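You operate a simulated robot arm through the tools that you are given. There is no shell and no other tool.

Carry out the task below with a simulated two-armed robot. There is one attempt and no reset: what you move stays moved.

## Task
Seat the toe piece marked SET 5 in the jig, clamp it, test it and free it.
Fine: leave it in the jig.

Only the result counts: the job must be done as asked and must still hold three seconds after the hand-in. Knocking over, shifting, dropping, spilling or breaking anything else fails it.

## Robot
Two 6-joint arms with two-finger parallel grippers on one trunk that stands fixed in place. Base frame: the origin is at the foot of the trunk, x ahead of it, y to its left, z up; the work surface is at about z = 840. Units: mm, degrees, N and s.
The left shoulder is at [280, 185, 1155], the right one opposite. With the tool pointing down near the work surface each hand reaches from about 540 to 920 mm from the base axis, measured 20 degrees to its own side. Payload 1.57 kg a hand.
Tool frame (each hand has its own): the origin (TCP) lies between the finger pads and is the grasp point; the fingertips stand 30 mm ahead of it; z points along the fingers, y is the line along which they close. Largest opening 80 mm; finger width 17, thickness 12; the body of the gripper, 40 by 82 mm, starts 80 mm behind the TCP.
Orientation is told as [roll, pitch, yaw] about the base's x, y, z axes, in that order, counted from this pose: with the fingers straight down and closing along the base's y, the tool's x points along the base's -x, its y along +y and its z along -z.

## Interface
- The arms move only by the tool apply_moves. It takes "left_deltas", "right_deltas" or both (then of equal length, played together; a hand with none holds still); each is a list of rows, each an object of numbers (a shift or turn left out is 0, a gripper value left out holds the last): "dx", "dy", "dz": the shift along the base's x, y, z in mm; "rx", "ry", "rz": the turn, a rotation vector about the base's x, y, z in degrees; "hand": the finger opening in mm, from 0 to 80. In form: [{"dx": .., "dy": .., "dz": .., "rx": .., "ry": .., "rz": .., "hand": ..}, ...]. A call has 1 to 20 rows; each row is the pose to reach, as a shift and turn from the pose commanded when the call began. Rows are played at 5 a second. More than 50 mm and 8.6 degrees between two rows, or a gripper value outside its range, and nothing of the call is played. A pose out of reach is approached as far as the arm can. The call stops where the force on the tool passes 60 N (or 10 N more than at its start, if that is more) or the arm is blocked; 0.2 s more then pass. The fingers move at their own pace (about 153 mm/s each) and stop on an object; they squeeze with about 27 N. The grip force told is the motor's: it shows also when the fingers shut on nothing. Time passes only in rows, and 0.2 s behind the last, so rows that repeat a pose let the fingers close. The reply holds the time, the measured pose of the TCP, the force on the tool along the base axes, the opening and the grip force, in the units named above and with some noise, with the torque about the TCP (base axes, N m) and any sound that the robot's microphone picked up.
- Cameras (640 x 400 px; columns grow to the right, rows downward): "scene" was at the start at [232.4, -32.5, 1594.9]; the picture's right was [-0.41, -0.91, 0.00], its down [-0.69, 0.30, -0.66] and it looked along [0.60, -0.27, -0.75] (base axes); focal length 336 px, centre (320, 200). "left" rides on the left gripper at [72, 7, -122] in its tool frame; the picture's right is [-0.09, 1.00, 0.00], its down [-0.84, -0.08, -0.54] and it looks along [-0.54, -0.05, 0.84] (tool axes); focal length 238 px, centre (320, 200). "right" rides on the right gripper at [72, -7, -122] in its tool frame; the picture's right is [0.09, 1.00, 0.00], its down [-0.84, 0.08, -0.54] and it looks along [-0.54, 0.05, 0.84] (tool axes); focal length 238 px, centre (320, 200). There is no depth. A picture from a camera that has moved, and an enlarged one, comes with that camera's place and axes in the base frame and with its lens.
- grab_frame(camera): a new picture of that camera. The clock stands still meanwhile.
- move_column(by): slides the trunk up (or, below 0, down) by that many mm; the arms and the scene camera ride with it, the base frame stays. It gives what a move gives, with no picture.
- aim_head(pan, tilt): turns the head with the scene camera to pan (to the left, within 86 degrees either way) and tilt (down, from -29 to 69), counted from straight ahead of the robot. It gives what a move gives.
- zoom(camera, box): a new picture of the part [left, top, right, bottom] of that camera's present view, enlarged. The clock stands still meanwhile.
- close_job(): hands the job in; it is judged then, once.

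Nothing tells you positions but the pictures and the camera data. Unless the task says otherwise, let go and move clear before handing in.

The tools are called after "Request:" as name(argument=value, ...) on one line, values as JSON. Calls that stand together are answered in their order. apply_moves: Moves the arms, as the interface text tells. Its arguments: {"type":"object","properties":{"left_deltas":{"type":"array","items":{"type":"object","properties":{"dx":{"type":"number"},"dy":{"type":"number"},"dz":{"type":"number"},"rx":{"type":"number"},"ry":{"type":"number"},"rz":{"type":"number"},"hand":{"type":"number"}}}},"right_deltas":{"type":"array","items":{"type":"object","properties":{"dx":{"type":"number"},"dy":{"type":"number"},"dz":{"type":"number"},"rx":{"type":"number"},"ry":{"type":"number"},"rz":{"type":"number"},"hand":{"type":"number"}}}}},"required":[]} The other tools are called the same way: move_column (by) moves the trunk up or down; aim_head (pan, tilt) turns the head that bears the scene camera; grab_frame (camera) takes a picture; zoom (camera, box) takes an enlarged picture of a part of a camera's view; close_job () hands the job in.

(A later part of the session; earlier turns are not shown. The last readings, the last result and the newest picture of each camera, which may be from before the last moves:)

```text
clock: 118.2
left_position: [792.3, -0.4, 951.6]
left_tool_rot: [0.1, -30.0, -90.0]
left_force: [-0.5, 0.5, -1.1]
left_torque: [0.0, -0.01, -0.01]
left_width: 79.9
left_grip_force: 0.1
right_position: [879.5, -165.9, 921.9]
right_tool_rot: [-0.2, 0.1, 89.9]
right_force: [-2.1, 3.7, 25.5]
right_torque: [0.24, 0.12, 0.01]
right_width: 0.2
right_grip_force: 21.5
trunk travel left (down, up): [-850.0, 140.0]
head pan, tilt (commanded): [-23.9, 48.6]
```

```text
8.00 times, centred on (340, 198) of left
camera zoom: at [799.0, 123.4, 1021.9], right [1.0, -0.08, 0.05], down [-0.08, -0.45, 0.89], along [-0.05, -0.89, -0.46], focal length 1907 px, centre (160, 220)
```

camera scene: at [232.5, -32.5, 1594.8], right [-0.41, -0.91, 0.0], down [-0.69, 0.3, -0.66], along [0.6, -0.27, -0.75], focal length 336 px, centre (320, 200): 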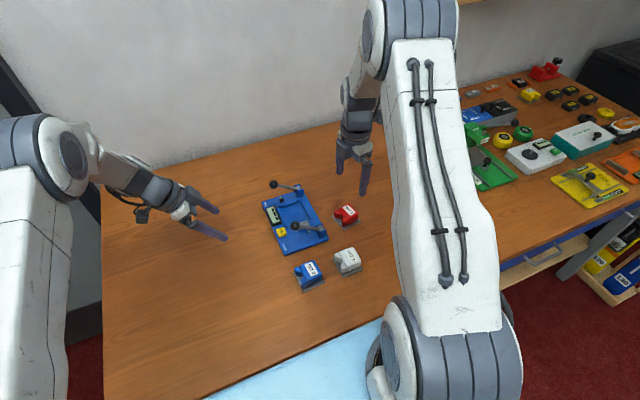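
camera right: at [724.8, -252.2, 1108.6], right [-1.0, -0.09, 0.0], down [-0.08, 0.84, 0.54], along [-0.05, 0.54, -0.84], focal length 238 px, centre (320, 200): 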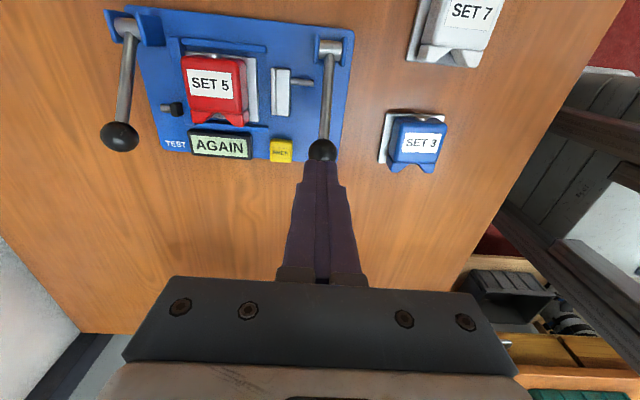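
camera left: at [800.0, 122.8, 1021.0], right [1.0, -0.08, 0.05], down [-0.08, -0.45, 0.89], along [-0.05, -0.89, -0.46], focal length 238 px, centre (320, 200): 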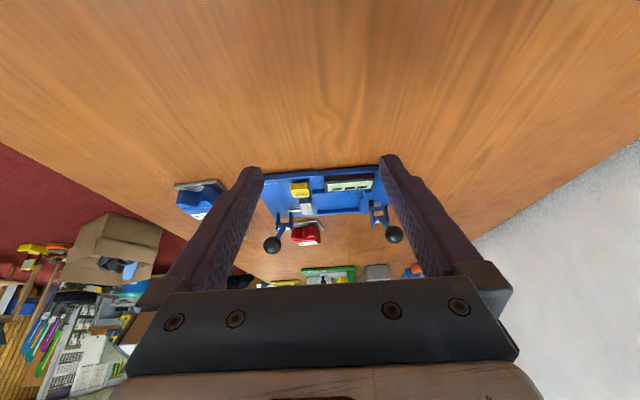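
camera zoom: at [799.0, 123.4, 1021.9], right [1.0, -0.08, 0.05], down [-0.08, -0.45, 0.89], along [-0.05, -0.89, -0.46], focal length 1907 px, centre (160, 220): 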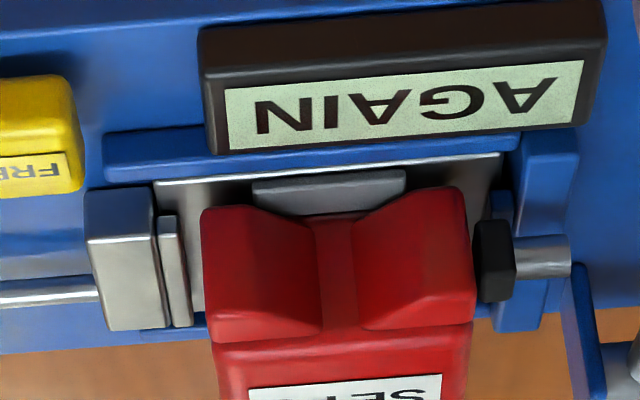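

A full held stroke makes no difference, so the verdict comes from the clamped state. The latched pad and back face leave ±1.3 mm of play around x≈813.7, and I had the piece hard against the back. I'll release, FREE it, centre it in that play, and clamp just to the latch. First I'll release the test lever and go to FREE.

Request:
apply_moves(right_deltas=[{"dz": 2}, {"dy": -0.3, "dz": 6}, {"dy": -1, "dz": 11}, {"dy": -2, "dz": 16}, {"dy": -4, "dz": 23}, {"dy": -7, "dz": 31}, {"dy": -11, "dz": 41}, {"dy": -12.5, "dz": 51}, {"dy": -13, "dz": 62}, {"dx": -25, "dy": -8, "dz": 68}, {"dx": -60, "dy": 0, "dz": 66}, {"dx": -95, "dy": 6, "dz": 50}, {"dx": -118, "dy": 11, "dz": 25}, {"dx": -123, "dy": 11.5, "dz": 0}, {"dx": -123, "dy": 11.5, "dz": -12}, {"dx": -123, "dy": 11.5, "dz": -14}, {"dx": -123, "dy": 11.5, "dz": -14}])

Request:
zoom(camera="left", box=[250, 165, 410, 270])

```text
clock: 121.8
left_position: [793.1, -0.5, 950.9]
left_tool_rot: [0.0, -30.0, -90.0]
left_force: [0.2, 1.0, -0.2]
left_torque: [0.02, 0.02, -0.03]
left_width: 79.9
left_grip_force: 0.1
right_position: [757.5, -155.5, 906.2]
right_tool_rot: [0.0, -0.1, 90.0]
right_force: [-0.6, -0.5, 0.2]
right_torque: [0.02, 0.0, -0.02]
right_width: 0.1
right_grip_force: 21.1
trunk travel left (down, up): [-850.0, 140.0]
head pan, tilt (commanded): [-23.9, 48.6]
```

```text
3.81 times, centred on (330, 218) of left
camera zoom: at [799.9, 123.0, 1021.0], right [1.0, -0.08, 0.05], down [-0.08, -0.45, 0.89], along [-0.05, -0.89, -0.46], focal length 908 px, centre (282, 133)
```

zoom: 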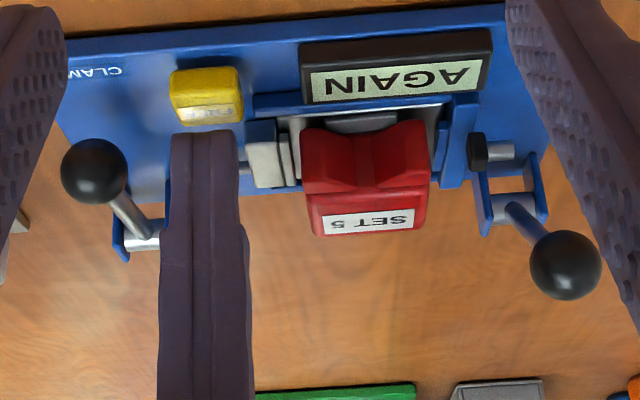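

Over FREE. Pressing, then rising back over the piece with open fingers.

Request:
apply_moves(right_deltas=[{"dz": -5}, {"dz": -8}, {"dz": -10}, {"dz": -12}, {"dz": -13}, {"dz": -13}, {"dz": -5}])

Request:
apply_moves(right_deltas=[{"dz": 25}, {"dz": 55}, {"dz": 82}, {"dx": 25, "dy": -25, "dz": 85, "hand": 20}, {"dx": 50, "dy": -50, "dz": 85, "hand": 50}, {"dx": 55, "dy": -57.3, "dz": 85, "hand": 62}, {"dx": 55, "dy": -57.3, "dz": 85, "hand": 62}])

Request:
zoom(camera="left", box=[250, 165, 410, 270])

Request:
zoom(camera="right", box=[230, 50, 410, 170])

```text
clock: 123.4
left_position: [793.5, -0.8, 951.6]
left_tool_rot: [0.0, -30.0, -90.2]
left_force: [-0.3, 0.9, -0.1]
left_torque: [0.01, -0.01, 0.01]
left_width: 80.1
left_grip_force: 0.1
right_position: [757.4, -154.1, 902.5]
right_tool_rot: [0.0, 0.0, 89.9]
right_force: [1.0, -0.5, -0.2]
right_torque: [0.01, 0.0, -0.01]
right_width: 0.0
right_grip_force: 21.2
trunk travel left (down, up): [-850.0, 140.0]
head pan, tilt (commanded): [-23.9, 48.6]
heard: click
```

```text
clock: 125.0
left_position: [791.8, -0.2, 951.8]
left_tool_rot: [0.1, -30.0, -90.0]
left_force: [-1.1, 0.1, -0.2]
left_torque: [0.03, -0.01, 0.0]
left_width: 80.0
left_grip_force: 0.1
right_position: [811.8, -212.6, 985.6]
right_tool_rot: [-0.1, 0.1, 89.9]
right_force: [0.0, -0.3, 0.1]
right_torque: [-0.03, -0.01, -0.02]
right_width: 61.8
right_grip_force: 0.0
trunk travel left (down, up): [-850.0, 140.0]
head pan, tilt (commanded): [-23.9, 48.6]
```

```text
3.81 times, centred on (330, 218) of left
camera zoom: at [799.9, 123.0, 1021.1], right [1.0, -0.08, 0.05], down [-0.08, -0.45, 0.89], along [-0.05, -0.89, -0.46], focal length 908 px, centre (282, 133)
```

zoom: 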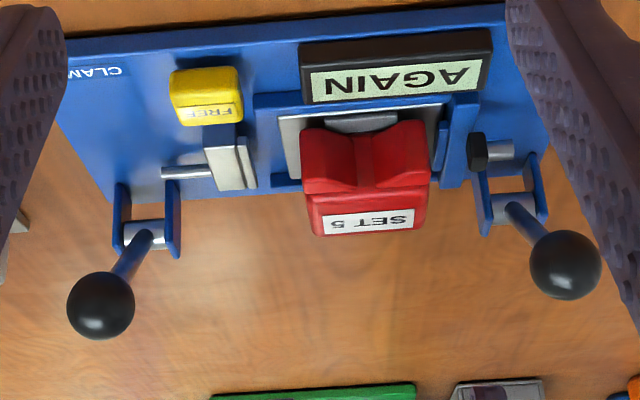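

```text
3.33 times, centred on (320, 110) of right
camera zoom: at [818.2, -284.0, 1107.4], right [-1.0, -0.09, 0.0], down [-0.08, 0.84, 0.54], along [-0.05, 0.54, -0.84], focal length 794 px, centre (320, 500)
```

zoom: 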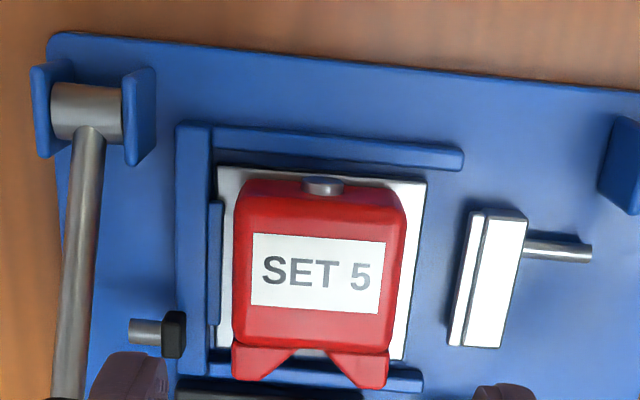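

FREE clicked and the clamp opened again. I'll re-grip, which squares the piece, and this time leave it about 1 mm off the back face.

Request:
apply_moves(right_deltas=[{"dx": 1.7, "dz": -25}, {"dx": 1.7, "dz": -50}, {"dx": 1.7, "dz": -68}, {"dx": 1.7, "dz": -80}, {"dx": 1.7, "dz": -85}, {"dx": 1.7, "dz": -85.5}, {"dx": 1.7, "dz": -85.5, "hand": 56}, {"dx": 1.7, "dz": -85.5, "hand": 52}, {"dx": 1.7, "dz": -85.5, "hand": 49}, {"dx": 1.7, "dz": -85.5, "hand": 46}, {"dx": 1.7, "dz": -85.5, "hand": 40}, {"dx": 1.7, "dz": -85.5, "hand": 40}, {"dx": 1.7, "dz": -85.5, "hand": 40}])

Request:
zoom(camera="right", box=[255, 95, 385, 180])

Request:
zoom(camera="left", box=[335, 175, 385, 215])

```text
clock: 127.8
left_position: [793.5, 1.1, 952.7]
left_tool_rot: [0.0, -30.0, -90.0]
left_force: [-0.4, -0.5, 0.4]
left_torque: [0.0, -0.02, 0.04]
left_width: 80.1
left_grip_force: 0.1
right_position: [812.5, -212.4, 901.7]
right_tool_rot: [-0.1, 0.1, 90.0]
right_force: [-1.0, 0.8, 0.6]
right_torque: [0.01, 0.02, 0.02]
right_width: 47.7
right_grip_force: 26.8
trunk travel left (down, up): [-850.0, 140.0]
head pan, tilt (commanded): [-23.9, 48.6]
```

```text
4.71 times, centred on (320, 138) of right
camera zoom: at [819.7, -283.9, 1022.2], right [-1.0, -0.09, 0.0], down [-0.08, 0.84, 0.54], along [-0.05, 0.54, -0.84], focal length 1122 px, centre (320, 494)
```

zoom: 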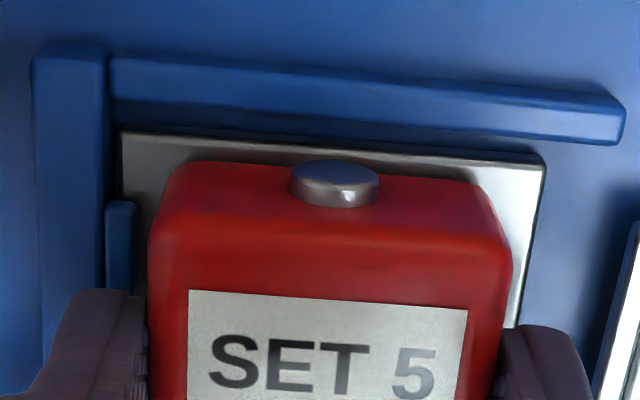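

```text
10.00 times, centred on (360, 195) of left
camera zoom: at [800.0, 123.0, 1021.0], right [1.0, -0.08, 0.05], down [-0.08, -0.45, 0.89], along [-0.05, -0.89, -0.46], focal length 2384 px, centre (-80, 250)
```

zoom: 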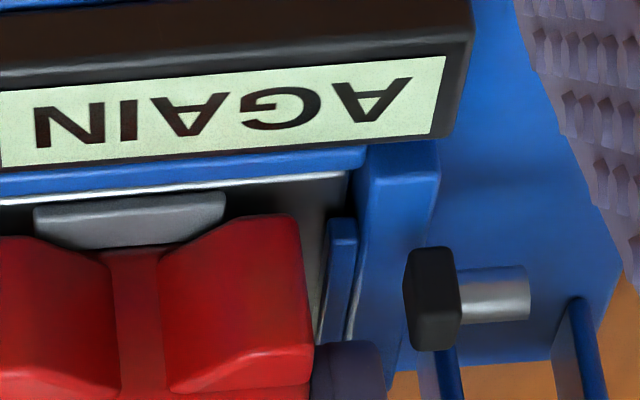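

The piece is about 1.1 mm off the back face, with roughly 0.7° of yaw against the ledge. I'll trim that with a small turn while gripping.

Request:
apply_moves(right_deltas=[{"rz": -0.4}, {"rz": -0.8}, {"rz": -0.8}])

Request:
zoom(camera="right", box=[255, 95, 385, 180])

Request:
zoom(camera="right", box=[262, 100, 312, 135])

Request:
zoom(camera="right", box=[335, 105, 385, 140])

```text
clock: 128.6
left_position: [793.1, 0.7, 952.1]
left_tool_rot: [0.0, -30.1, -90.0]
left_force: [0.5, 0.0, 0.1]
left_torque: [-0.01, 0.01, 0.01]
left_width: 80.3
left_grip_force: 0.1
right_position: [813.7, -211.6, 900.8]
right_tool_rot: [0.0, -0.1, 89.0]
right_force: [0.2, -0.1, 1.5]
right_torque: [0.0, 0.04, 0.02]
right_width: 47.6
right_grip_force: 27.3
trunk travel left (down, up): [-850.0, 140.0]
head pan, tilt (commanded): [-23.9, 48.6]
```

```text
4.71 times, centred on (320, 138) of right
camera zoom: at [818.8, -283.9, 1022.3], right [-1.0, -0.08, 0.0], down [-0.06, 0.84, 0.54], along [-0.04, 0.54, -0.84], focal length 1122 px, centre (320, 494)
```

zoom: 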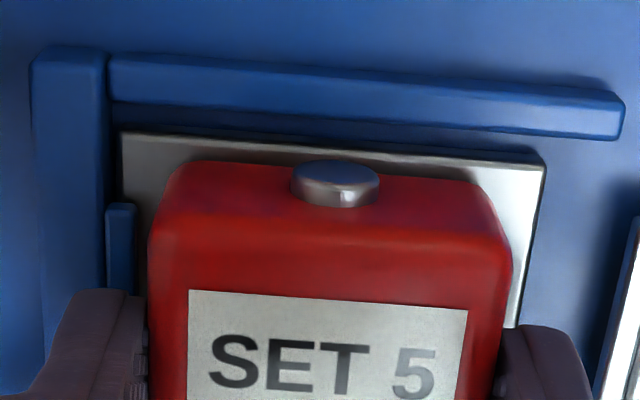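

```text
11.43 times, centred on (287, 118) of right
camera zoom: at [818.8, -283.9, 1022.3], right [-1.0, -0.08, 0.0], down [-0.06, 0.84, 0.54], along [-0.04, 0.54, -0.84], focal length 2724 px, centre (697, 1143)
```

zoom: 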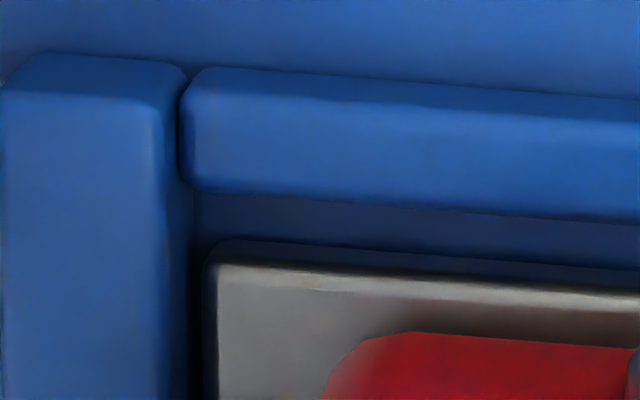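

```text
11.43 times, centred on (360, 122) of right
camera zoom: at [818.8, -283.9, 1022.3], right [-1.0, -0.08, 0.0], down [-0.06, 0.84, 0.54], along [-0.04, 0.54, -0.84], focal length 2724 px, centre (-137, 1086)
```

zoom: 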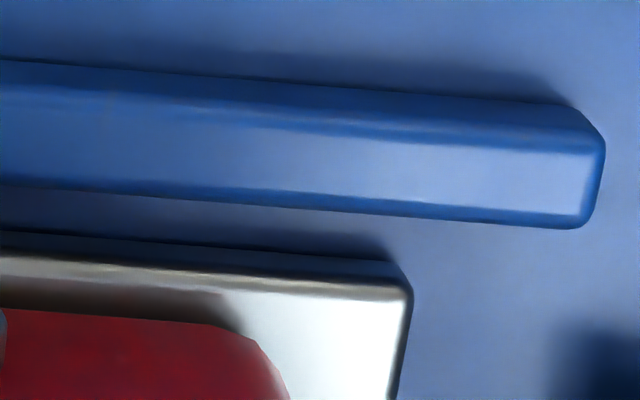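

The plate is now parallel to the ledge (equal gaps at both ends). I'll move it to about 0.6 mm off the back face and release.

Request:
apply_moves(right_deltas=[{"dx": 0.25}, {"dx": 0.5}, {"dx": 0.5}, {"dx": 0.5, "hand": 44}, {"dx": 0.5, "hand": 48}, {"dx": 0.5, "hand": 53}, {"dx": 0.5, "hand": 58}, {"dx": 0.5, "dz": 5, "hand": 58}, {"dx": 0.5, "dz": 20, "hand": 58}, {"dx": 0.5, "dz": 45, "hand": 58}, {"dx": 0.5, "dz": 70, "hand": 58}, {"dx": 0.5, "dz": 86, "rz": 0.8, "hand": 58}, {"dx": 0.5, "dz": 86, "rz": 0.8, "hand": 58}])

Request:
zoom(camera="right", box=[260, 65, 375, 155])

Request:
zoom(camera="left", box=[335, 175, 385, 215])

```text
clock: 131.4
left_position: [793.7, 1.0, 951.5]
left_tool_rot: [-0.1, -30.0, -90.1]
left_force: [0.1, 0.0, 0.6]
left_torque: [0.02, 0.01, -0.02]
left_width: 79.8
left_grip_force: 0.0
right_position: [814.0, -211.8, 987.6]
right_tool_rot: [0.1, 0.0, 90.0]
right_force: [0.3, -0.3, 0.2]
right_torque: [-0.02, -0.04, 0.03]
right_width: 58.0
right_grip_force: 0.1
trunk travel left (down, up): [-850.0, 140.0]
head pan, tilt (commanded): [-23.9, 48.6]
```

```text
4.44 times, centred on (318, 110) of right
camera zoom: at [820.7, -283.9, 1108.4], right [-1.0, -0.09, 0.0], down [-0.08, 0.84, 0.54], along [-0.05, 0.54, -0.84], focal length 1059 px, centre (331, 600)
```

zoom: 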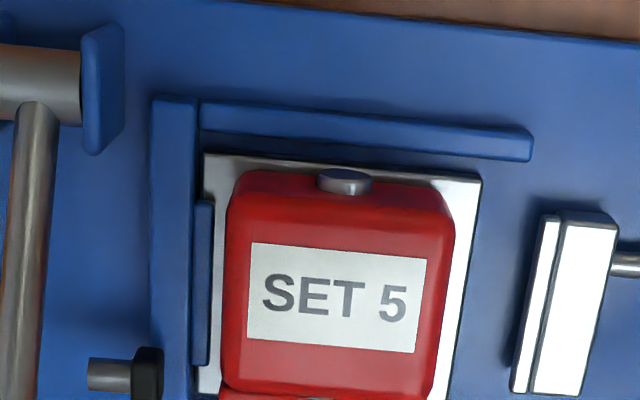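

```text
10.00 times, centred on (360, 195) of left
camera zoom: at [799.9, 123.0, 1021.1], right [1.0, -0.08, 0.05], down [-0.08, -0.45, 0.89], along [-0.05, -0.89, -0.46], focal length 2384 px, centre (-80, 250)
```

zoom: 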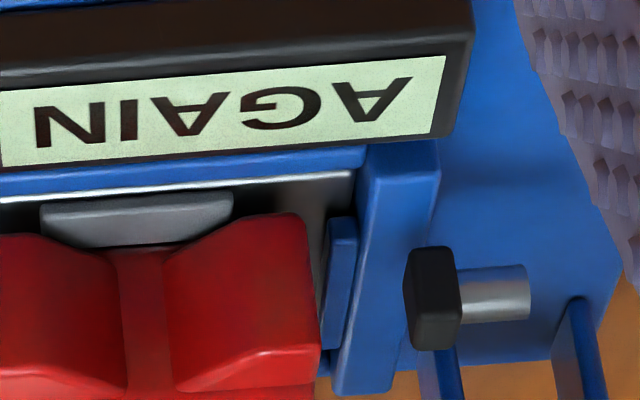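

Seated squarely. Now I'll move to the clamp ball and press only until the display shows it has latched, without driving the pad into the plate.

Request:
apply_moves(right_deltas=[{"dx": -20, "dy": 6, "hand": 20}, {"dx": -50, "dy": 16, "hand": 0}, {"dx": -80, "dy": 26, "hand": 0}, {"dx": -96.5, "dy": 31.4, "hand": 0}, {"dx": -96.5, "dy": 31.4, "dz": -8}, {"dx": -96.5, "dy": 31.4, "dz": -15}, {"dx": -96.5, "dy": 32.4, "dz": -18.5}, {"dx": -96.5, "dy": 34, "dz": -22}, {"dx": -96.5, "dy": 35.8, "dz": -25.5}, {"dx": -96.5, "dy": 37.9, "dz": -30}, {"dx": -96.5, "dy": 40, "dz": -34.5}, {"dx": -96.5, "dy": 41.7, "dz": -39}, {"dx": -96.5, "dy": 43.2, "dz": -43.5}, {"dx": -96.5, "dy": 44.4, "dz": -48.5}, {"dx": -96.5, "dy": 45.2, "dz": -53.5}, {"dx": -96.5, "dy": 45.6, "dz": -58}, {"dx": -96.5, "dy": 45.8, "dz": -61}, {"dx": -96.5, "dy": 45.8, "dz": -63}, {"dx": -96.5, "dy": 45.8, "dz": -63}])

Request:
zoom(camera="left", box=[250, 165, 410, 270])

```text
clock: 135.4
left_position: [792.7, 0.0, 951.5]
left_tool_rot: [0.1, -30.0, -90.0]
left_force: [0.3, -0.3, 0.2]
left_torque: [0.01, -0.02, -0.03]
left_width: 80.0
left_grip_force: 0.0
right_position: [718.2, -166.4, 925.3]
right_tool_rot: [0.1, 0.0, 90.0]
right_force: [0.1, 1.1, 0.4]
right_torque: [0.03, 0.0, 0.0]
right_width: 0.0
right_grip_force: 21.1
trunk travel left (down, up): [-850.0, 140.0]
head pan, tilt (commanded): [-23.9, 48.6]
```

```text
3.81 times, centred on (330, 218) of left
camera zoom: at [800.0, 123.1, 1021.0], right [1.0, -0.08, 0.05], down [-0.08, -0.45, 0.89], along [-0.05, -0.89, -0.46], focal length 908 px, centre (282, 133)
```

zoom: 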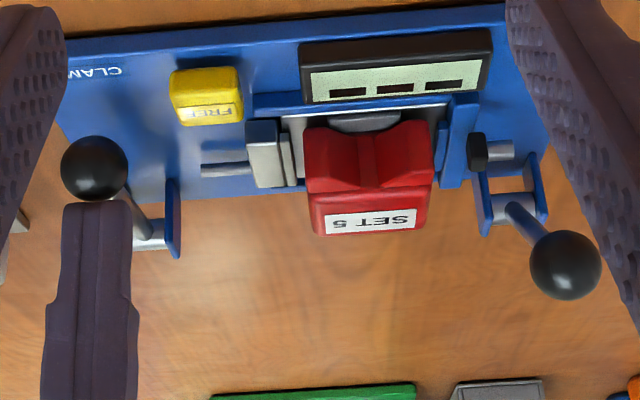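

The display reset to "---" at this point, so it has latched without touching the plate. I'll press one more millimetre, lift off, and move over the TEST ball.

Request:
apply_moves(right_deltas=[{"dz": -1}, {"dz": -1}, {"dz": 2}, {"dz": 8}, {"dz": 25}, {"dz": 45}, {"dz": 62}, {"dx": 20, "dz": 64}, {"dx": 55, "dy": -3, "dz": 64}, {"dx": 95, "dy": -6, "dz": 64}, {"dx": 130, "dy": -9, "dz": 64}, {"dx": 153, "dy": -12, "dz": 61}, {"dx": 161, "dy": -13, "dz": 59}, {"dx": 161, "dy": -13, "dz": 59}])

Request:
zoom(camera="left", box=[250, 165, 410, 270])

Request:
zoom(camera="right", box=[345, 45, 465, 150])

Request:
zoom(camera="left", box=[300, 175, 380, 220])

```text
clock: 138.4
left_position: [792.2, 0.2, 951.5]
left_tool_rot: [0.0, -29.9, -90.1]
left_force: [-0.3, 0.3, 0.1]
left_torque: [0.02, 0.04, 0.0]
left_width: 80.1
left_grip_force: 0.1
right_position: [879.4, -179.1, 982.8]
right_tool_rot: [0.1, 0.1, 89.9]
right_force: [-0.8, 0.8, -0.2]
right_torque: [0.02, -0.03, 0.0]
right_width: 0.2
right_grip_force: 21.6
trunk travel left (down, up): [-850.0, 140.0]
head pan, tilt (commanded): [-23.9, 48.6]
```

```text
3.81 times, centred on (330, 218) of left
camera zoom: at [800.0, 123.0, 1021.0], right [1.0, -0.08, 0.05], down [-0.08, -0.45, 0.89], along [-0.05, -0.89, -0.46], focal length 908 px, centre (282, 133)
```

zoom: 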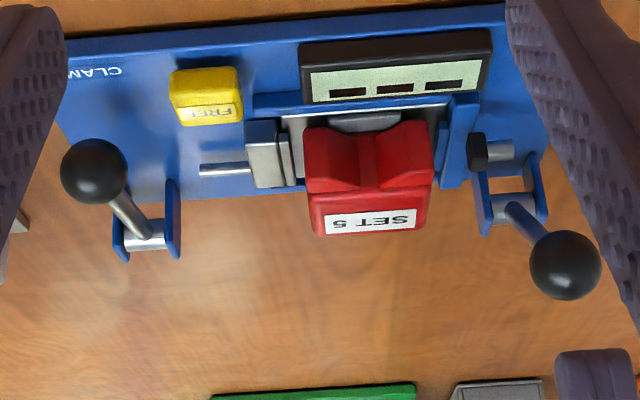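

```text
3.81 times, centred on (405, 98) of right
camera zoom: at [885.2, -251.2, 1104.6], right [-1.0, -0.09, 0.0], down [-0.08, 0.84, 0.54], along [-0.05, 0.54, -0.84], focal length 908 px, centre (-4, 590)
```

zoom: 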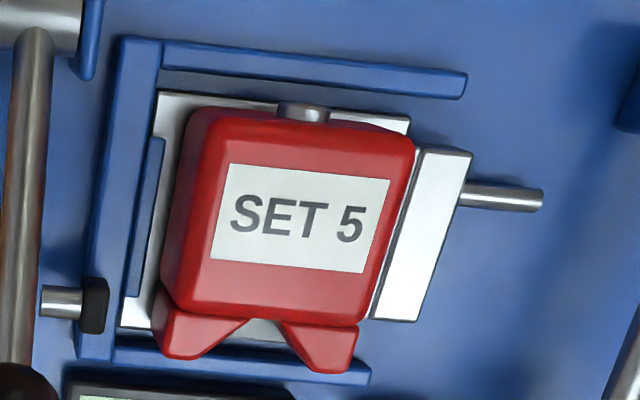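

```text
8.00 times, centred on (340, 198) of left
camera zoom: at [800.0, 123.0, 1021.0], right [1.0, -0.08, 0.05], down [-0.08, -0.45, 0.89], along [-0.05, -0.89, -0.46], focal length 1907 px, centre (160, 220)
```

zoom: 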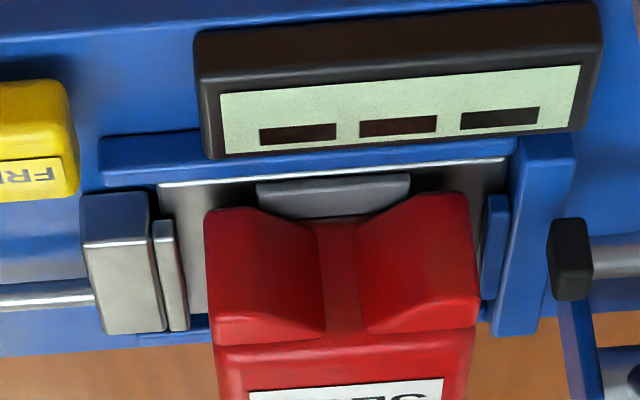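

Clamped, squared, display ready. Test stroke now.

Request:
apply_moves(right_deltas=[{"dz": -8}, {"dz": -15}, {"dy": 1.6, "dz": -19.5}, {"dy": 3.8, "dz": -24.5}, {"dy": 6, "dz": -29.5}, {"dy": 8.2, "dz": -34.5}, {"dy": 9.9, "dz": -39.5}, {"dy": 11.3, "dz": -44.5}, {"dy": 12.3, "dz": -49}, {"dy": 12.9, "dz": -53}, {"dy": 13.2, "dz": -56}, {"dy": 13.2, "dz": -56}])

Request:
zoom(camera="left", box=[250, 165, 410, 270])

```text
clock: 141.0
left_position: [793.3, 0.8, 951.7]
left_tool_rot: [0.0, -30.0, -90.1]
left_force: [-0.4, 0.4, -0.2]
left_torque: [0.01, 0.01, -0.04]
left_width: 80.0
left_grip_force: 0.1
right_position: [879.1, -166.7, 926.5]
right_tool_rot: [0.0, 0.1, 90.0]
right_force: [-0.1, 0.2, 1.2]
right_torque: [0.01, 0.03, -0.03]
right_width: 0.1
right_grip_force: 21.3
trunk travel left (down, up): [-850.0, 140.0]
head pan, tilt (commanded): [-23.9, 48.6]
```

```text
3.81 times, centred on (330, 218) of left
camera zoom: at [799.9, 123.1, 1021.1], right [1.0, -0.08, 0.05], down [-0.08, -0.45, 0.89], along [-0.05, -0.89, -0.46], focal length 908 px, centre (282, 133)
```

zoom: 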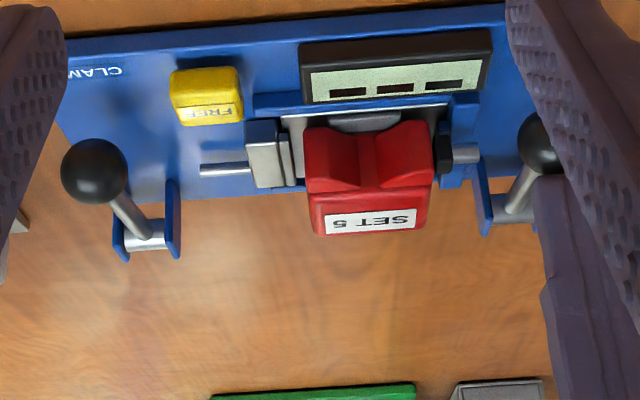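

Still "---" where it previously said AGAIN. Continuing gently in small steps.

Request:
apply_moves(right_deltas=[{"dz": -0.7}, {"dz": -1.4}, {"dz": -1.4}])

Request:
zoom(camera="left", box=[300, 175, 380, 220])

```text
clock: 141.8
left_position: [793.3, 0.4, 952.7]
left_tool_rot: [0.0, -30.1, -90.1]
left_force: [-0.2, -0.6, 0.1]
left_torque: [-0.01, 0.02, 0.01]
left_width: 80.1
left_grip_force: 0.1
right_position: [878.4, -165.9, 926.3]
right_tool_rot: [0.0, 0.0, 90.0]
right_force: [-0.4, 0.5, 2.1]
right_torque: [0.05, 0.03, 0.02]
right_width: 0.0
right_grip_force: 20.8
trunk travel left (down, up): [-850.0, 140.0]
head pan, tilt (commanded): [-23.9, 48.6]
```

```text
8.00 times, centred on (340, 198) of left
camera zoom: at [799.9, 123.2, 1021.1], right [1.0, -0.08, 0.05], down [-0.08, -0.45, 0.89], along [-0.05, -0.89, -0.46], focal length 1907 px, centre (160, 220)
```

zoom: 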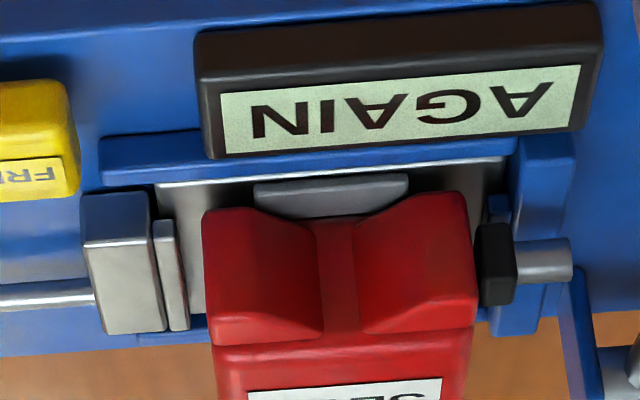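

"AGAIN" appeared only when the plunger actually met the wing, so the verdict depends on how the piece is held at contact. The pad isn't touching the plate when latched. I'll take this stroke to its stop and measure how far the plunger pushes the piece relative to the pad.

Request:
apply_moves(right_deltas=[{"dz": -1.2}, {"dz": -2.4}, {"dz": -3.6}, {"dz": -4.4}, {"dz": -4.4}])

Request:
zoom(camera="left", box=[305, 185, 335, 210])

Request:
zoom(camera="left", box=[345, 185, 375, 210])

Request:
zoom(camera="right", box=[330, 10, 510, 150])

```text
clock: 143.0
left_position: [792.7, -0.0, 953.1]
left_tool_rot: [0.1, -30.0, -90.1]
left_force: [-0.6, 0.7, 0.4]
left_torque: [-0.02, -0.02, -0.01]
left_width: 80.0
left_grip_force: 0.1
right_position: [877.4, -165.8, 922.2]
right_tool_rot: [-0.2, 0.1, 89.9]
right_force: [-4.2, -0.9, 19.2]
right_torque: [0.08, 0.22, 0.03]
right_width: 0.0
right_grip_force: 21.3
trunk travel left (down, up): [-850.0, 140.0]
head pan, tilt (commanded): [-23.9, 48.6]
```

```text
16.00 times, centred on (320, 198) of left
camera zoom: at [799.2, 123.2, 1021.9], right [1.0, -0.08, 0.05], down [-0.08, -0.45, 0.89], along [-0.05, -0.89, -0.46], focal length 3814 px, centre (320, 240)
```

zoom: 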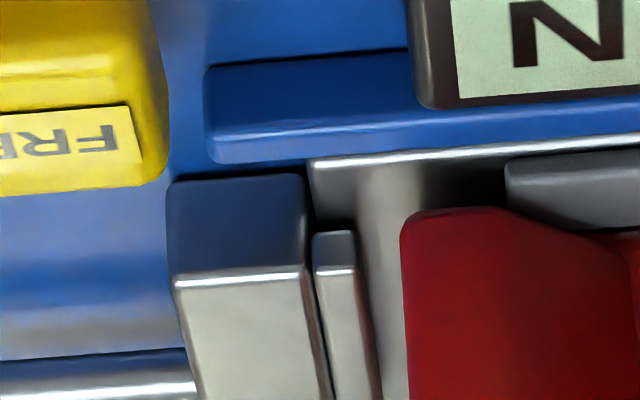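

```text
16.00 times, centred on (360, 198) of left
camera zoom: at [799.2, 123.2, 1021.9], right [1.0, -0.08, 0.05], down [-0.08, -0.45, 0.89], along [-0.05, -0.89, -0.46], focal length 3814 px, centre (-320, 240)
```

zoom: 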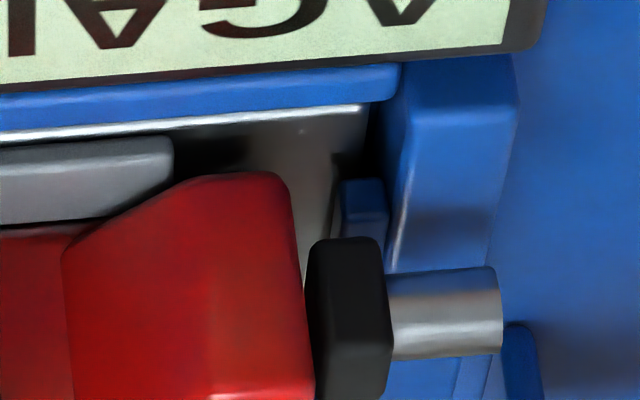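

```text
2.86 times, centred on (420, 80) of right
camera zoom: at [884.6, -238.0, 1044.2], right [-1.0, -0.09, 0.0], down [-0.08, 0.84, 0.54], along [-0.05, 0.54, -0.84], focal length 681 px, centre (34, 543)
```

zoom: 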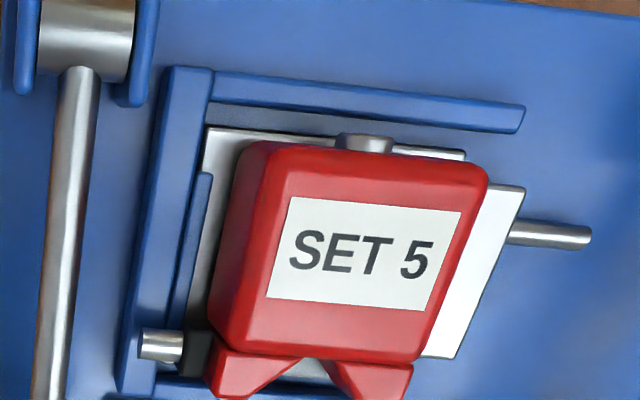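

The verdict may instead come from lingering part-way: each first pull paused at about 90% of the stroke for nearly a second before "AGAIN" appeared. So the jig may want one complete pull to the stop without hesitation. I'll release fully, then make one brisk continuous stroke to the stop.

Request:
apply_moves(right_deltas=[{"dz": 2}, {"dy": -0.3, "dz": 6}, {"dy": -1, "dz": 11}, {"dy": -2, "dz": 16}, {"dy": -4, "dz": 23}, {"dy": -7, "dz": 31}, {"dy": -11, "dz": 41}, {"dy": -12.5, "dz": 51}, {"dy": -13.2, "dz": 61.8}, {"dy": -13.2, "dz": 61.8}, {"dy": -13.2, "dz": 61.8}])

Request:
zoom(camera="left", box=[250, 165, 410, 270])

Request:
apply_moves(right_deltas=[{"dz": -9}, {"dz": -16}, {"dy": 3.4, "dz": -24.5}, {"dy": 7.5, "dz": -33}, {"dy": 10.6, "dz": -42}, {"dy": 12.6, "dz": -51}, {"dy": 13.2, "dz": -58}, {"dy": 13.2, "dz": -61.5}, {"dy": 13.2, "dz": -62.5}, {"dy": 13.2, "dz": -62.5}, {"dy": 13.2, "dz": -62.5}])

Request:
zoom(camera="left", box=[250, 165, 410, 270])

```text
clock: 145.4
left_position: [792.6, 0.3, 951.3]
left_tool_rot: [0.1, -30.0, -90.0]
left_force: [-0.5, 0.2, 0.7]
left_torque: [0.02, 0.0, -0.01]
left_width: 80.2
left_grip_force: 0.0
right_position: [879.3, -179.0, 982.6]
right_tool_rot: [0.0, 0.0, 90.0]
right_force: [0.3, 0.1, 0.6]
right_torque: [-0.02, 0.02, -0.02]
right_width: 0.0
right_grip_force: 21.4
trunk travel left (down, up): [-850.0, 140.0]
head pan, tilt (commanded): [-23.9, 48.6]
```

```text
3.81 times, centred on (330, 218) of left
camera zoom: at [800.0, 123.1, 1021.0], right [1.0, -0.08, 0.05], down [-0.08, -0.45, 0.89], along [-0.05, -0.89, -0.46], focal length 908 px, centre (282, 133)
```

zoom: 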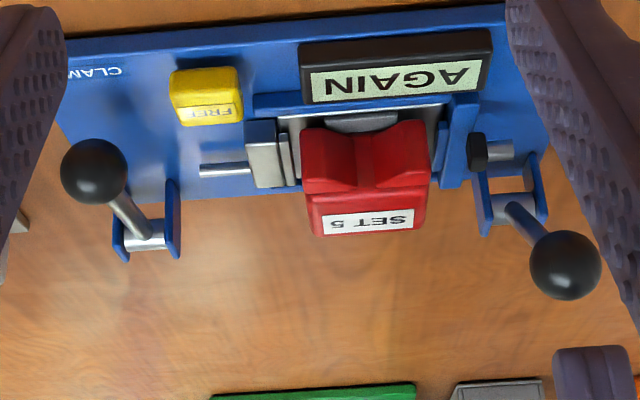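

```text
clock: 147.8
left_position: [791.0, 0.7, 952.8]
left_tool_rot: [0.1, -30.0, -90.1]
left_force: [-0.7, -0.3, 0.9]
left_torque: [-0.01, -0.01, 0.04]
left_width: 80.0
left_grip_force: 0.1
right_position: [877.7, -165.4, 921.5]
right_tool_rot: [-0.1, 0.0, 90.0]
right_force: [-7.4, 1.9, 24.6]
right_torque: [0.14, 0.26, -0.02]
right_width: 0.1
right_grip_force: 21.7
trunk travel left (down, up): [-850.0, 140.0]
head pan, tilt (commanded): [-23.9, 48.6]
```

```text
3.81 times, centred on (330, 218) of left
camera zoom: at [798.9, 123.3, 1022.1], right [1.0, -0.08, 0.05], down [-0.08, -0.45, 0.89], along [-0.05, -0.89, -0.46], focal length 908 px, centre (282, 133)
```

zoom: 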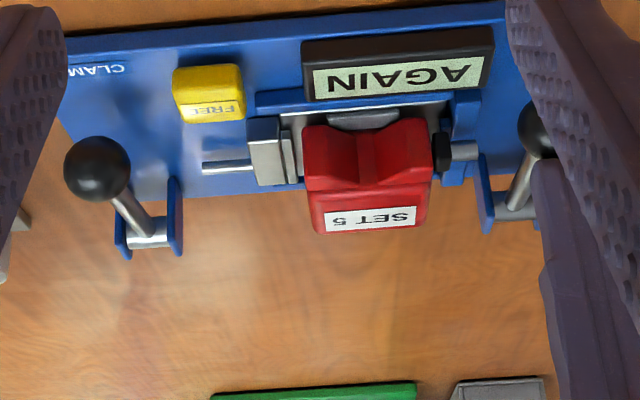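

Still "AGAIN", though the display seems locked until a re-clamp. I'll run a fresh cycle: release, FREE, re-square, clamp, then one brisk full stroke. Releasing and pressing FREE now.

Request:
apply_moves(right_deltas=[{"dz": 2}, {"dy": -0.3, "dz": 6}, {"dy": -1, "dz": 11}, {"dy": -2, "dz": 16}, {"dy": -4, "dz": 23}, {"dy": -7, "dz": 31}, {"dy": -11, "dz": 41}, {"dy": -12.5, "dz": 51}, {"dy": -13, "dz": 62}, {"dx": -25, "dy": -8, "dz": 68}, {"dx": -60, "dy": 0, "dz": 66}, {"dx": -95, "dy": 6, "dz": 50}, {"dx": -118, "dy": 11, "dz": 25}, {"dx": -122, "dy": 11.5, "dz": 0}, {"dx": -122, "dy": 11.5, "dz": -14}, {"dx": -122, "dy": 11.5, "dz": -20}, {"dx": -122, "dy": 11.5, "dz": -24}, {"dx": -122, "dy": 11.5, "dz": -27}, {"dx": -122, "dy": 11.5, "dz": -27}, {"dx": -122, "dy": 11.5, "dz": -18}])

Request:
apply_moves(right_deltas=[{"dz": 25}, {"dz": 55}, {"dz": 84}, {"dx": 25, "dy": -25, "dz": 86, "hand": 20}, {"dx": 50, "dy": -50, "dz": 86, "hand": 50}, {"dx": 56.5, "dy": -57.3, "dz": 86, "hand": 62}, {"dx": 56.5, "dy": -57.3, "dz": 86, "hand": 62}])

Request:
zoom(camera="left", box=[250, 165, 410, 270])

Request:
zoom(camera="right", box=[230, 50, 410, 170])

```text
clock: 152.0
left_position: [792.1, -0.0, 951.9]
left_tool_rot: [0.0, -30.1, -90.0]
left_force: [-0.1, 0.6, 0.6]
left_torque: [0.0, 0.02, 0.01]
left_width: 80.1
left_grip_force: 0.1
right_position: [756.8, -154.7, 901.5]
right_tool_rot: [0.0, 0.0, 90.1]
right_force: [0.4, 0.5, -0.2]
right_torque: [0.02, 0.02, -0.01]
right_width: 0.0
right_grip_force: 21.5
trunk travel left (down, up): [-850.0, 140.0]
head pan, tilt (commanded): [-23.9, 48.6]
heard: click
```

```text
clock: 153.6
left_position: [793.6, 0.8, 951.4]
left_tool_rot: [-0.1, -30.0, -90.0]
left_force: [0.1, -1.0, 0.6]
left_torque: [0.03, 0.01, -0.01]
left_width: 80.2
left_grip_force: 0.0
right_position: [813.8, -213.1, 987.9]
right_tool_rot: [0.0, 0.0, 90.0]
right_force: [-0.4, -0.4, -0.3]
right_torque: [-0.01, 0.0, 0.04]
right_width: 62.0
right_grip_force: 0.0
trunk travel left (down, up): [-850.0, 140.0]
head pan, tilt (commanded): [-23.9, 48.6]
```

```text
3.81 times, centred on (330, 218) of left
camera zoom: at [799.9, 123.1, 1021.1], right [1.0, -0.08, 0.05], down [-0.08, -0.45, 0.89], along [-0.05, -0.89, -0.46], focal length 908 px, centre (282, 133)
```

zoom: 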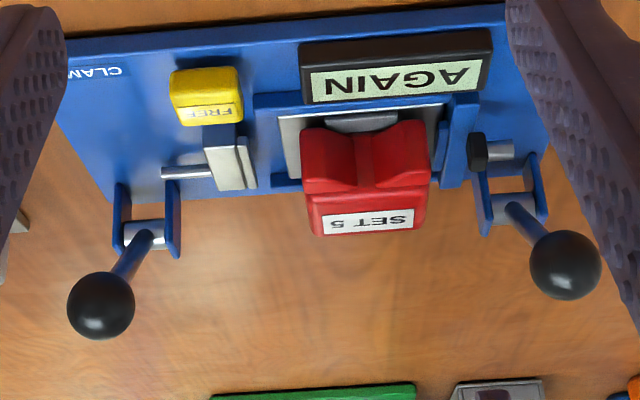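

```text
3.33 times, centred on (320, 110) of right
camera zoom: at [819.8, -284.3, 1109.0], right [-1.0, -0.09, 0.0], down [-0.08, 0.84, 0.54], along [-0.05, 0.54, -0.84], focal length 794 px, centre (320, 500)
```

zoom: 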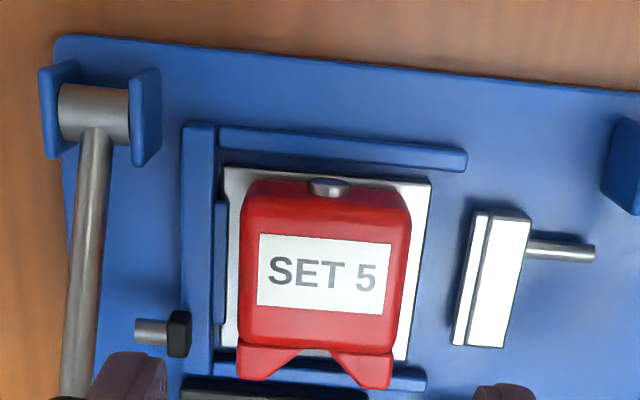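

Freed again. Re-gripping with the small yaw trim to square the piece near the back face.

Request:
apply_moves(right_deltas=[{"dx": 0.6, "dz": -25, "rz": -0.4}, {"dx": 0.6, "dz": -50, "rz": -0.8}, {"dx": 0.6, "dz": -70, "rz": -0.8}, {"dx": 0.6, "dz": -82, "rz": -0.8}, {"dx": 0.6, "dz": -87, "rz": -0.8}, {"dx": 0.6, "dz": -87, "rz": -0.8, "hand": 56}, {"dx": 0.6, "dz": -87, "rz": -0.8, "hand": 52}, {"dx": 0.6, "dz": -87, "rz": -0.8, "hand": 49}, {"dx": 0.6, "dz": -87, "rz": -0.8, "hand": 46}, {"dx": 0.6, "dz": -87, "rz": -0.8, "hand": 40}, {"dx": 0.6, "dz": -87, "rz": -0.8, "hand": 40}, {"dx": 0.6, "dz": -87, "rz": -0.8, "hand": 40}])

Request:
zoom(camera="right", box=[255, 95, 385, 180])

Request:
zoom(camera="left", box=[335, 175, 385, 215])

```text
clock: 156.2
left_position: [792.6, -0.5, 952.2]
left_tool_rot: [0.0, -30.0, -90.0]
left_force: [-0.6, 0.2, 0.1]
left_torque: [0.02, 0.03, -0.04]
left_width: 80.2
left_grip_force: 0.0
right_position: [813.1, -212.1, 901.8]
right_tool_rot: [0.0, 0.0, 89.2]
right_force: [0.4, -0.6, -0.4]
right_torque: [0.02, 0.04, 0.0]
right_width: 47.4
right_grip_force: 27.2
trunk travel left (down, up): [-850.0, 140.0]
head pan, tilt (commanded): [-23.9, 48.6]
```

```text
4.71 times, centred on (320, 138) of right
camera zoom: at [819.2, -283.8, 1022.5], right [-1.0, -0.08, 0.0], down [-0.06, 0.84, 0.54], along [-0.04, 0.54, -0.84], focal length 1122 px, centre (320, 494)
```

zoom: 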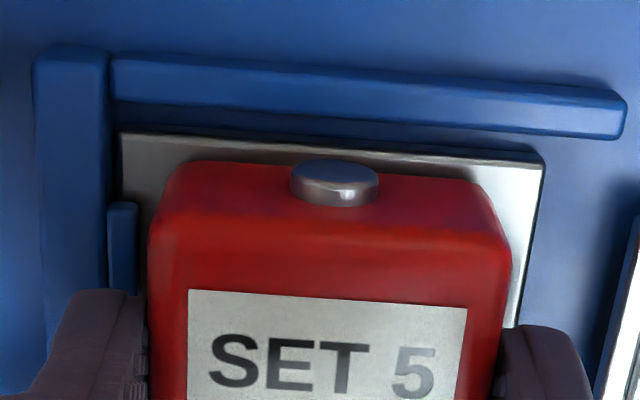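

```text
10.00 times, centred on (360, 195) of left
camera zoom: at [800.0, 123.1, 1021.0], right [1.0, -0.08, 0.05], down [-0.08, -0.45, 0.89], along [-0.05, -0.89, -0.46], focal length 2384 px, centre (-80, 250)
```

zoom: 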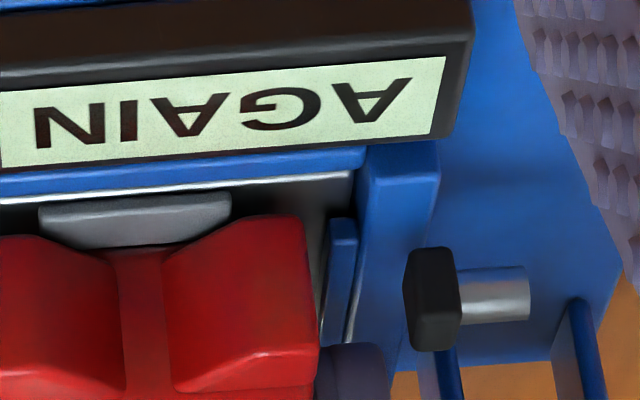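

Parallel and near the back face. Releasing, then clamping to the latch as before.

Request:
apply_moves(right_deltas=[{"hand": 44}, {"hand": 48}, {"hand": 53}, {"hand": 58}, {"dz": 5, "hand": 58}, {"dz": 20, "hand": 58}, {"dz": 45, "hand": 58}, {"dz": 70, "hand": 50}, {"dz": 86, "rz": 0.8, "hand": 30}, {"dx": -20, "dy": 6, "dz": 86, "rz": 0.8, "hand": 10}, {"dx": -50, "dy": 16, "dz": 86, "rz": 0.8, "hand": 0}, {"dx": -80, "dy": 26, "dz": 86, "rz": 0.8, "hand": 0}, {"dx": -96.5, "dy": 31.6, "dz": 86, "rz": 0.8, "hand": 0}, {"dx": -96.5, "dy": 31.6, "dz": 86, "rz": 0.8, "hand": 0}])

Request:
apply_moves(right_deltas=[{"dz": -8}, {"dz": -15}, {"dy": 1, "dz": -18.5}, {"dy": 2.6, "dz": -22}, {"dy": 4.4, "dz": -25.5}, {"dy": 6.5, "dz": -30}, {"dy": 8.6, "dz": -34.5}, {"dy": 10.3, "dz": -39}, {"dy": 11.8, "dz": -43.5}, {"dy": 13, "dz": -48.5}, {"dy": 13.8, "dz": -53.5}, {"dy": 14.2, "dz": -58}, {"dy": 14.4, "dz": -61}, {"dy": 14.4, "dz": -64.5}, {"dy": 14.4, "dz": -64.5}])

Request:
zoom(camera="left", box=[250, 165, 410, 270])

```text
clock: 159.2
left_position: [793.2, -0.7, 952.1]
left_tool_rot: [0.0, -30.0, -90.1]
left_force: [0.4, 0.6, -0.5]
left_torque: [-0.01, -0.03, 0.01]
left_width: 80.2
left_grip_force: 0.1
right_position: [716.5, -179.1, 987.3]
right_tool_rot: [-0.1, -0.1, 90.0]
right_force: [0.6, 0.6, 0.9]
right_torque: [-0.03, 0.01, 0.01]
right_width: 0.2
right_grip_force: 21.6
trunk travel left (down, up): [-850.0, 140.0]
head pan, tilt (commanded): [-23.9, 48.6]
```

```text
clock: 162.4
left_position: [792.1, 0.4, 951.6]
left_tool_rot: [0.1, -30.0, -90.0]
left_force: [0.5, -1.4, -0.3]
left_torque: [-0.01, -0.02, 0.01]
left_width: 79.9
left_grip_force: 0.0
right_position: [717.4, -164.8, 922.8]
right_tool_rot: [0.1, 0.0, 90.1]
right_force: [0.2, 0.9, 1.1]
right_torque: [-0.04, -0.01, -0.02]
right_width: 0.2
right_grip_force: 21.4
trunk travel left (down, up): [-850.0, 140.0]
head pan, tilt (commanded): [-23.9, 48.6]
```

```text
3.81 times, centred on (330, 218) of left
camera zoom: at [800.0, 123.1, 1021.0], right [1.0, -0.08, 0.05], down [-0.08, -0.45, 0.89], along [-0.05, -0.89, -0.46], focal length 908 px, centre (282, 133)
```

zoom: 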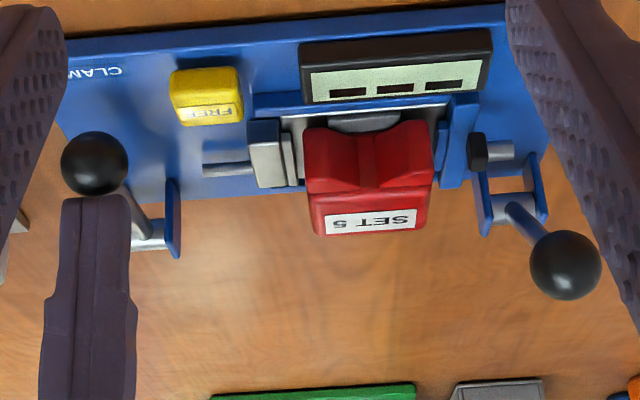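

Latched and ready. Over to the TEST ball, then one brisk full stroke to the stop in a single motion.

Request:
apply_moves(right_deltas=[{"dz": 3}, {"dz": 10}, {"dz": 25}, {"dz": 45}, {"dz": 64}, {"dx": 20, "dz": 66}, {"dx": 55, "dy": -3, "dz": 66}, {"dx": 95, "dy": -6, "dz": 66}, {"dx": 130, "dy": -10, "dz": 66}, {"dx": 153, "dy": -13, "dz": 63}, {"dx": 161.5, "dy": -13.8, "dz": 60}, {"dx": 161.5, "dy": -13.8, "dz": 60}])

Request:
apply_moves(right_deltas=[{"dz": -9}, {"dz": -16}, {"dy": 3.4, "dz": -24.5}, {"dy": 7.5, "dz": -33}, {"dy": 10.6, "dz": -42}, {"dy": 12.6, "dz": -51}, {"dy": 13.2, "dz": -58}, {"dy": 13.2, "dz": -61.5}, {"dy": 13.2, "dz": -62.5}])

Request:
zoom(camera="left", box=[250, 165, 410, 270])

```text
clock: 165.0
left_position: [793.7, 0.1, 951.5]
left_tool_rot: [0.0, -30.0, -90.0]
left_force: [0.0, 0.4, 0.3]
left_torque: [0.0, 0.01, 0.0]
left_width: 80.0
left_grip_force: 0.2
right_position: [879.0, -179.3, 982.6]
right_tool_rot: [0.1, 0.0, 89.9]
right_force: [-0.5, -0.5, 0.3]
right_torque: [-0.02, 0.03, 0.02]
right_width: 0.1
right_grip_force: 21.3
trunk travel left (down, up): [-850.0, 140.0]
head pan, tilt (commanded): [-23.9, 48.6]
```

```text
clock: 167.0
left_position: [792.4, 0.5, 951.9]
left_tool_rot: [0.0, -30.1, -90.1]
left_force: [-0.4, -0.4, -0.7]
left_torque: [-0.02, 0.0, 0.0]
left_width: 79.9
left_grip_force: 0.0
right_position: [878.6, -166.8, 923.5]
right_tool_rot: [-0.2, 0.0, 89.9]
right_force: [-4.2, 1.5, 16.4]
right_torque: [0.08, 0.14, -0.03]
right_width: 0.0
right_grip_force: 21.4
trunk travel left (down, up): [-850.0, 140.0]
head pan, tilt (commanded): [-23.9, 48.6]
```

```text
3.81 times, centred on (330, 218) of left
camera zoom: at [799.3, 123.2, 1021.9], right [1.0, -0.08, 0.05], down [-0.08, -0.45, 0.89], along [-0.05, -0.89, -0.46], focal length 908 px, centre (282, 133)
```

zoom: 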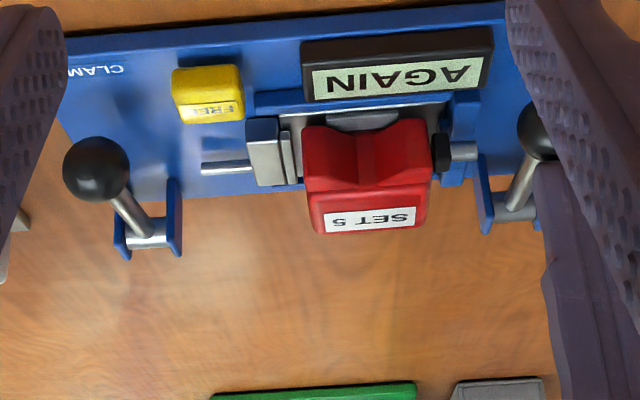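

"AGAIN" again, so stroke speed isn't the cause. A cheap check: repeat the pull several times within this same clamp, in case more than two pulls are wanted.

Request:
apply_moves(right_deltas=[{"dy": -0.5, "dz": 6}, {"dy": -2, "dz": 16}, {"dy": -6, "dz": 28}, {"dy": -11, "dz": 42}, {"dy": -13, "dz": 54}, {"dy": -13, "dz": 54}, {"dy": -13, "dz": 54}, {"dy": -11, "dz": 42}, {"dy": -6, "dz": 28}, {"dy": -2, "dz": 16}, {"dy": -0.5, "dz": 6}, {"dz": 1.5}, {"dz": 0}, {"dz": 0}, {"dz": 0}, {"dz": 0}])

Request:
zoom(camera="left", box=[250, 165, 410, 270])

Request:
apply_moves(right_deltas=[{"dy": -0.5, "dz": 6}, {"dy": -2, "dz": 16}, {"dy": -6, "dz": 28}, {"dy": -11, "dz": 42}, {"dy": -13, "dz": 54}, {"dy": -13, "dz": 54}, {"dy": -13, "dz": 54}, {"dy": -11, "dz": 42}, {"dy": -6, "dz": 28}, {"dy": -2, "dz": 16}, {"dy": -0.5, "dz": 6}, {"dz": 1.5}, {"dz": 0}, {"dz": 0}, {"dz": 0}, {"dz": 0}])

Request:
zoom(camera="left", box=[250, 165, 410, 270])

```text
clock: 170.4
left_position: [792.3, 0.6, 952.7]
left_tool_rot: [0.0, -30.1, -90.0]
left_force: [0.0, -0.4, -0.2]
left_torque: [0.01, -0.01, 0.0]
left_width: 80.1
left_grip_force: 0.0
right_position: [878.0, -166.9, 923.1]
right_tool_rot: [-0.2, -0.1, 89.9]
right_force: [-4.8, -2.7, 25.8]
right_torque: [0.04, 0.22, -0.01]
right_width: 0.0
right_grip_force: 21.2
trunk travel left (down, up): [-850.0, 140.0]
head pan, tilt (commanded): [-23.9, 48.6]
```

```text
3.81 times, centred on (330, 218) of left
camera zoom: at [798.9, 123.1, 1022.1], right [1.0, -0.08, 0.05], down [-0.08, -0.45, 0.89], along [-0.05, -0.89, -0.46], focal length 908 px, centre (282, 133)
```

zoom: 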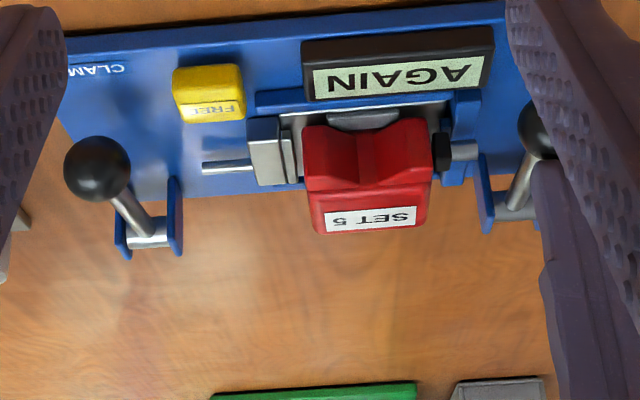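

```text
clock: 173.8
left_position: [793.3, 0.6, 952.8]
left_tool_rot: [0.2, -30.1, -90.1]
left_force: [-0.1, -0.4, -0.4]
left_torque: [0.01, 0.02, 0.03]
left_width: 79.9
left_grip_force: 0.0
right_position: [878.6, -166.8, 922.4]
right_tool_rot: [-0.3, 0.0, 89.9]
right_force: [-3.3, -1.1, 24.5]
right_torque: [0.06, 0.15, 0.0]
right_width: 0.0
right_grip_force: 21.3
trunk travel left (down, up): [-850.0, 140.0]
head pan, tilt (commanded): [-23.9, 48.6]
```

```text
3.81 times, centred on (330, 218) of left
camera zoom: at [799.0, 123.2, 1022.0], right [1.0, -0.08, 0.05], down [-0.08, -0.45, 0.89], along [-0.05, -0.89, -0.46], focal length 908 px, centre (282, 133)
```

zoom: 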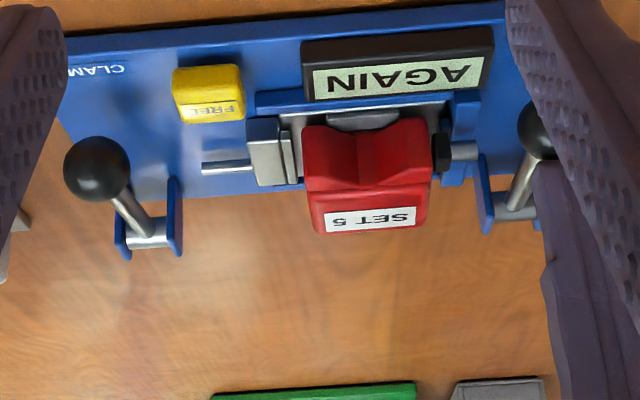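

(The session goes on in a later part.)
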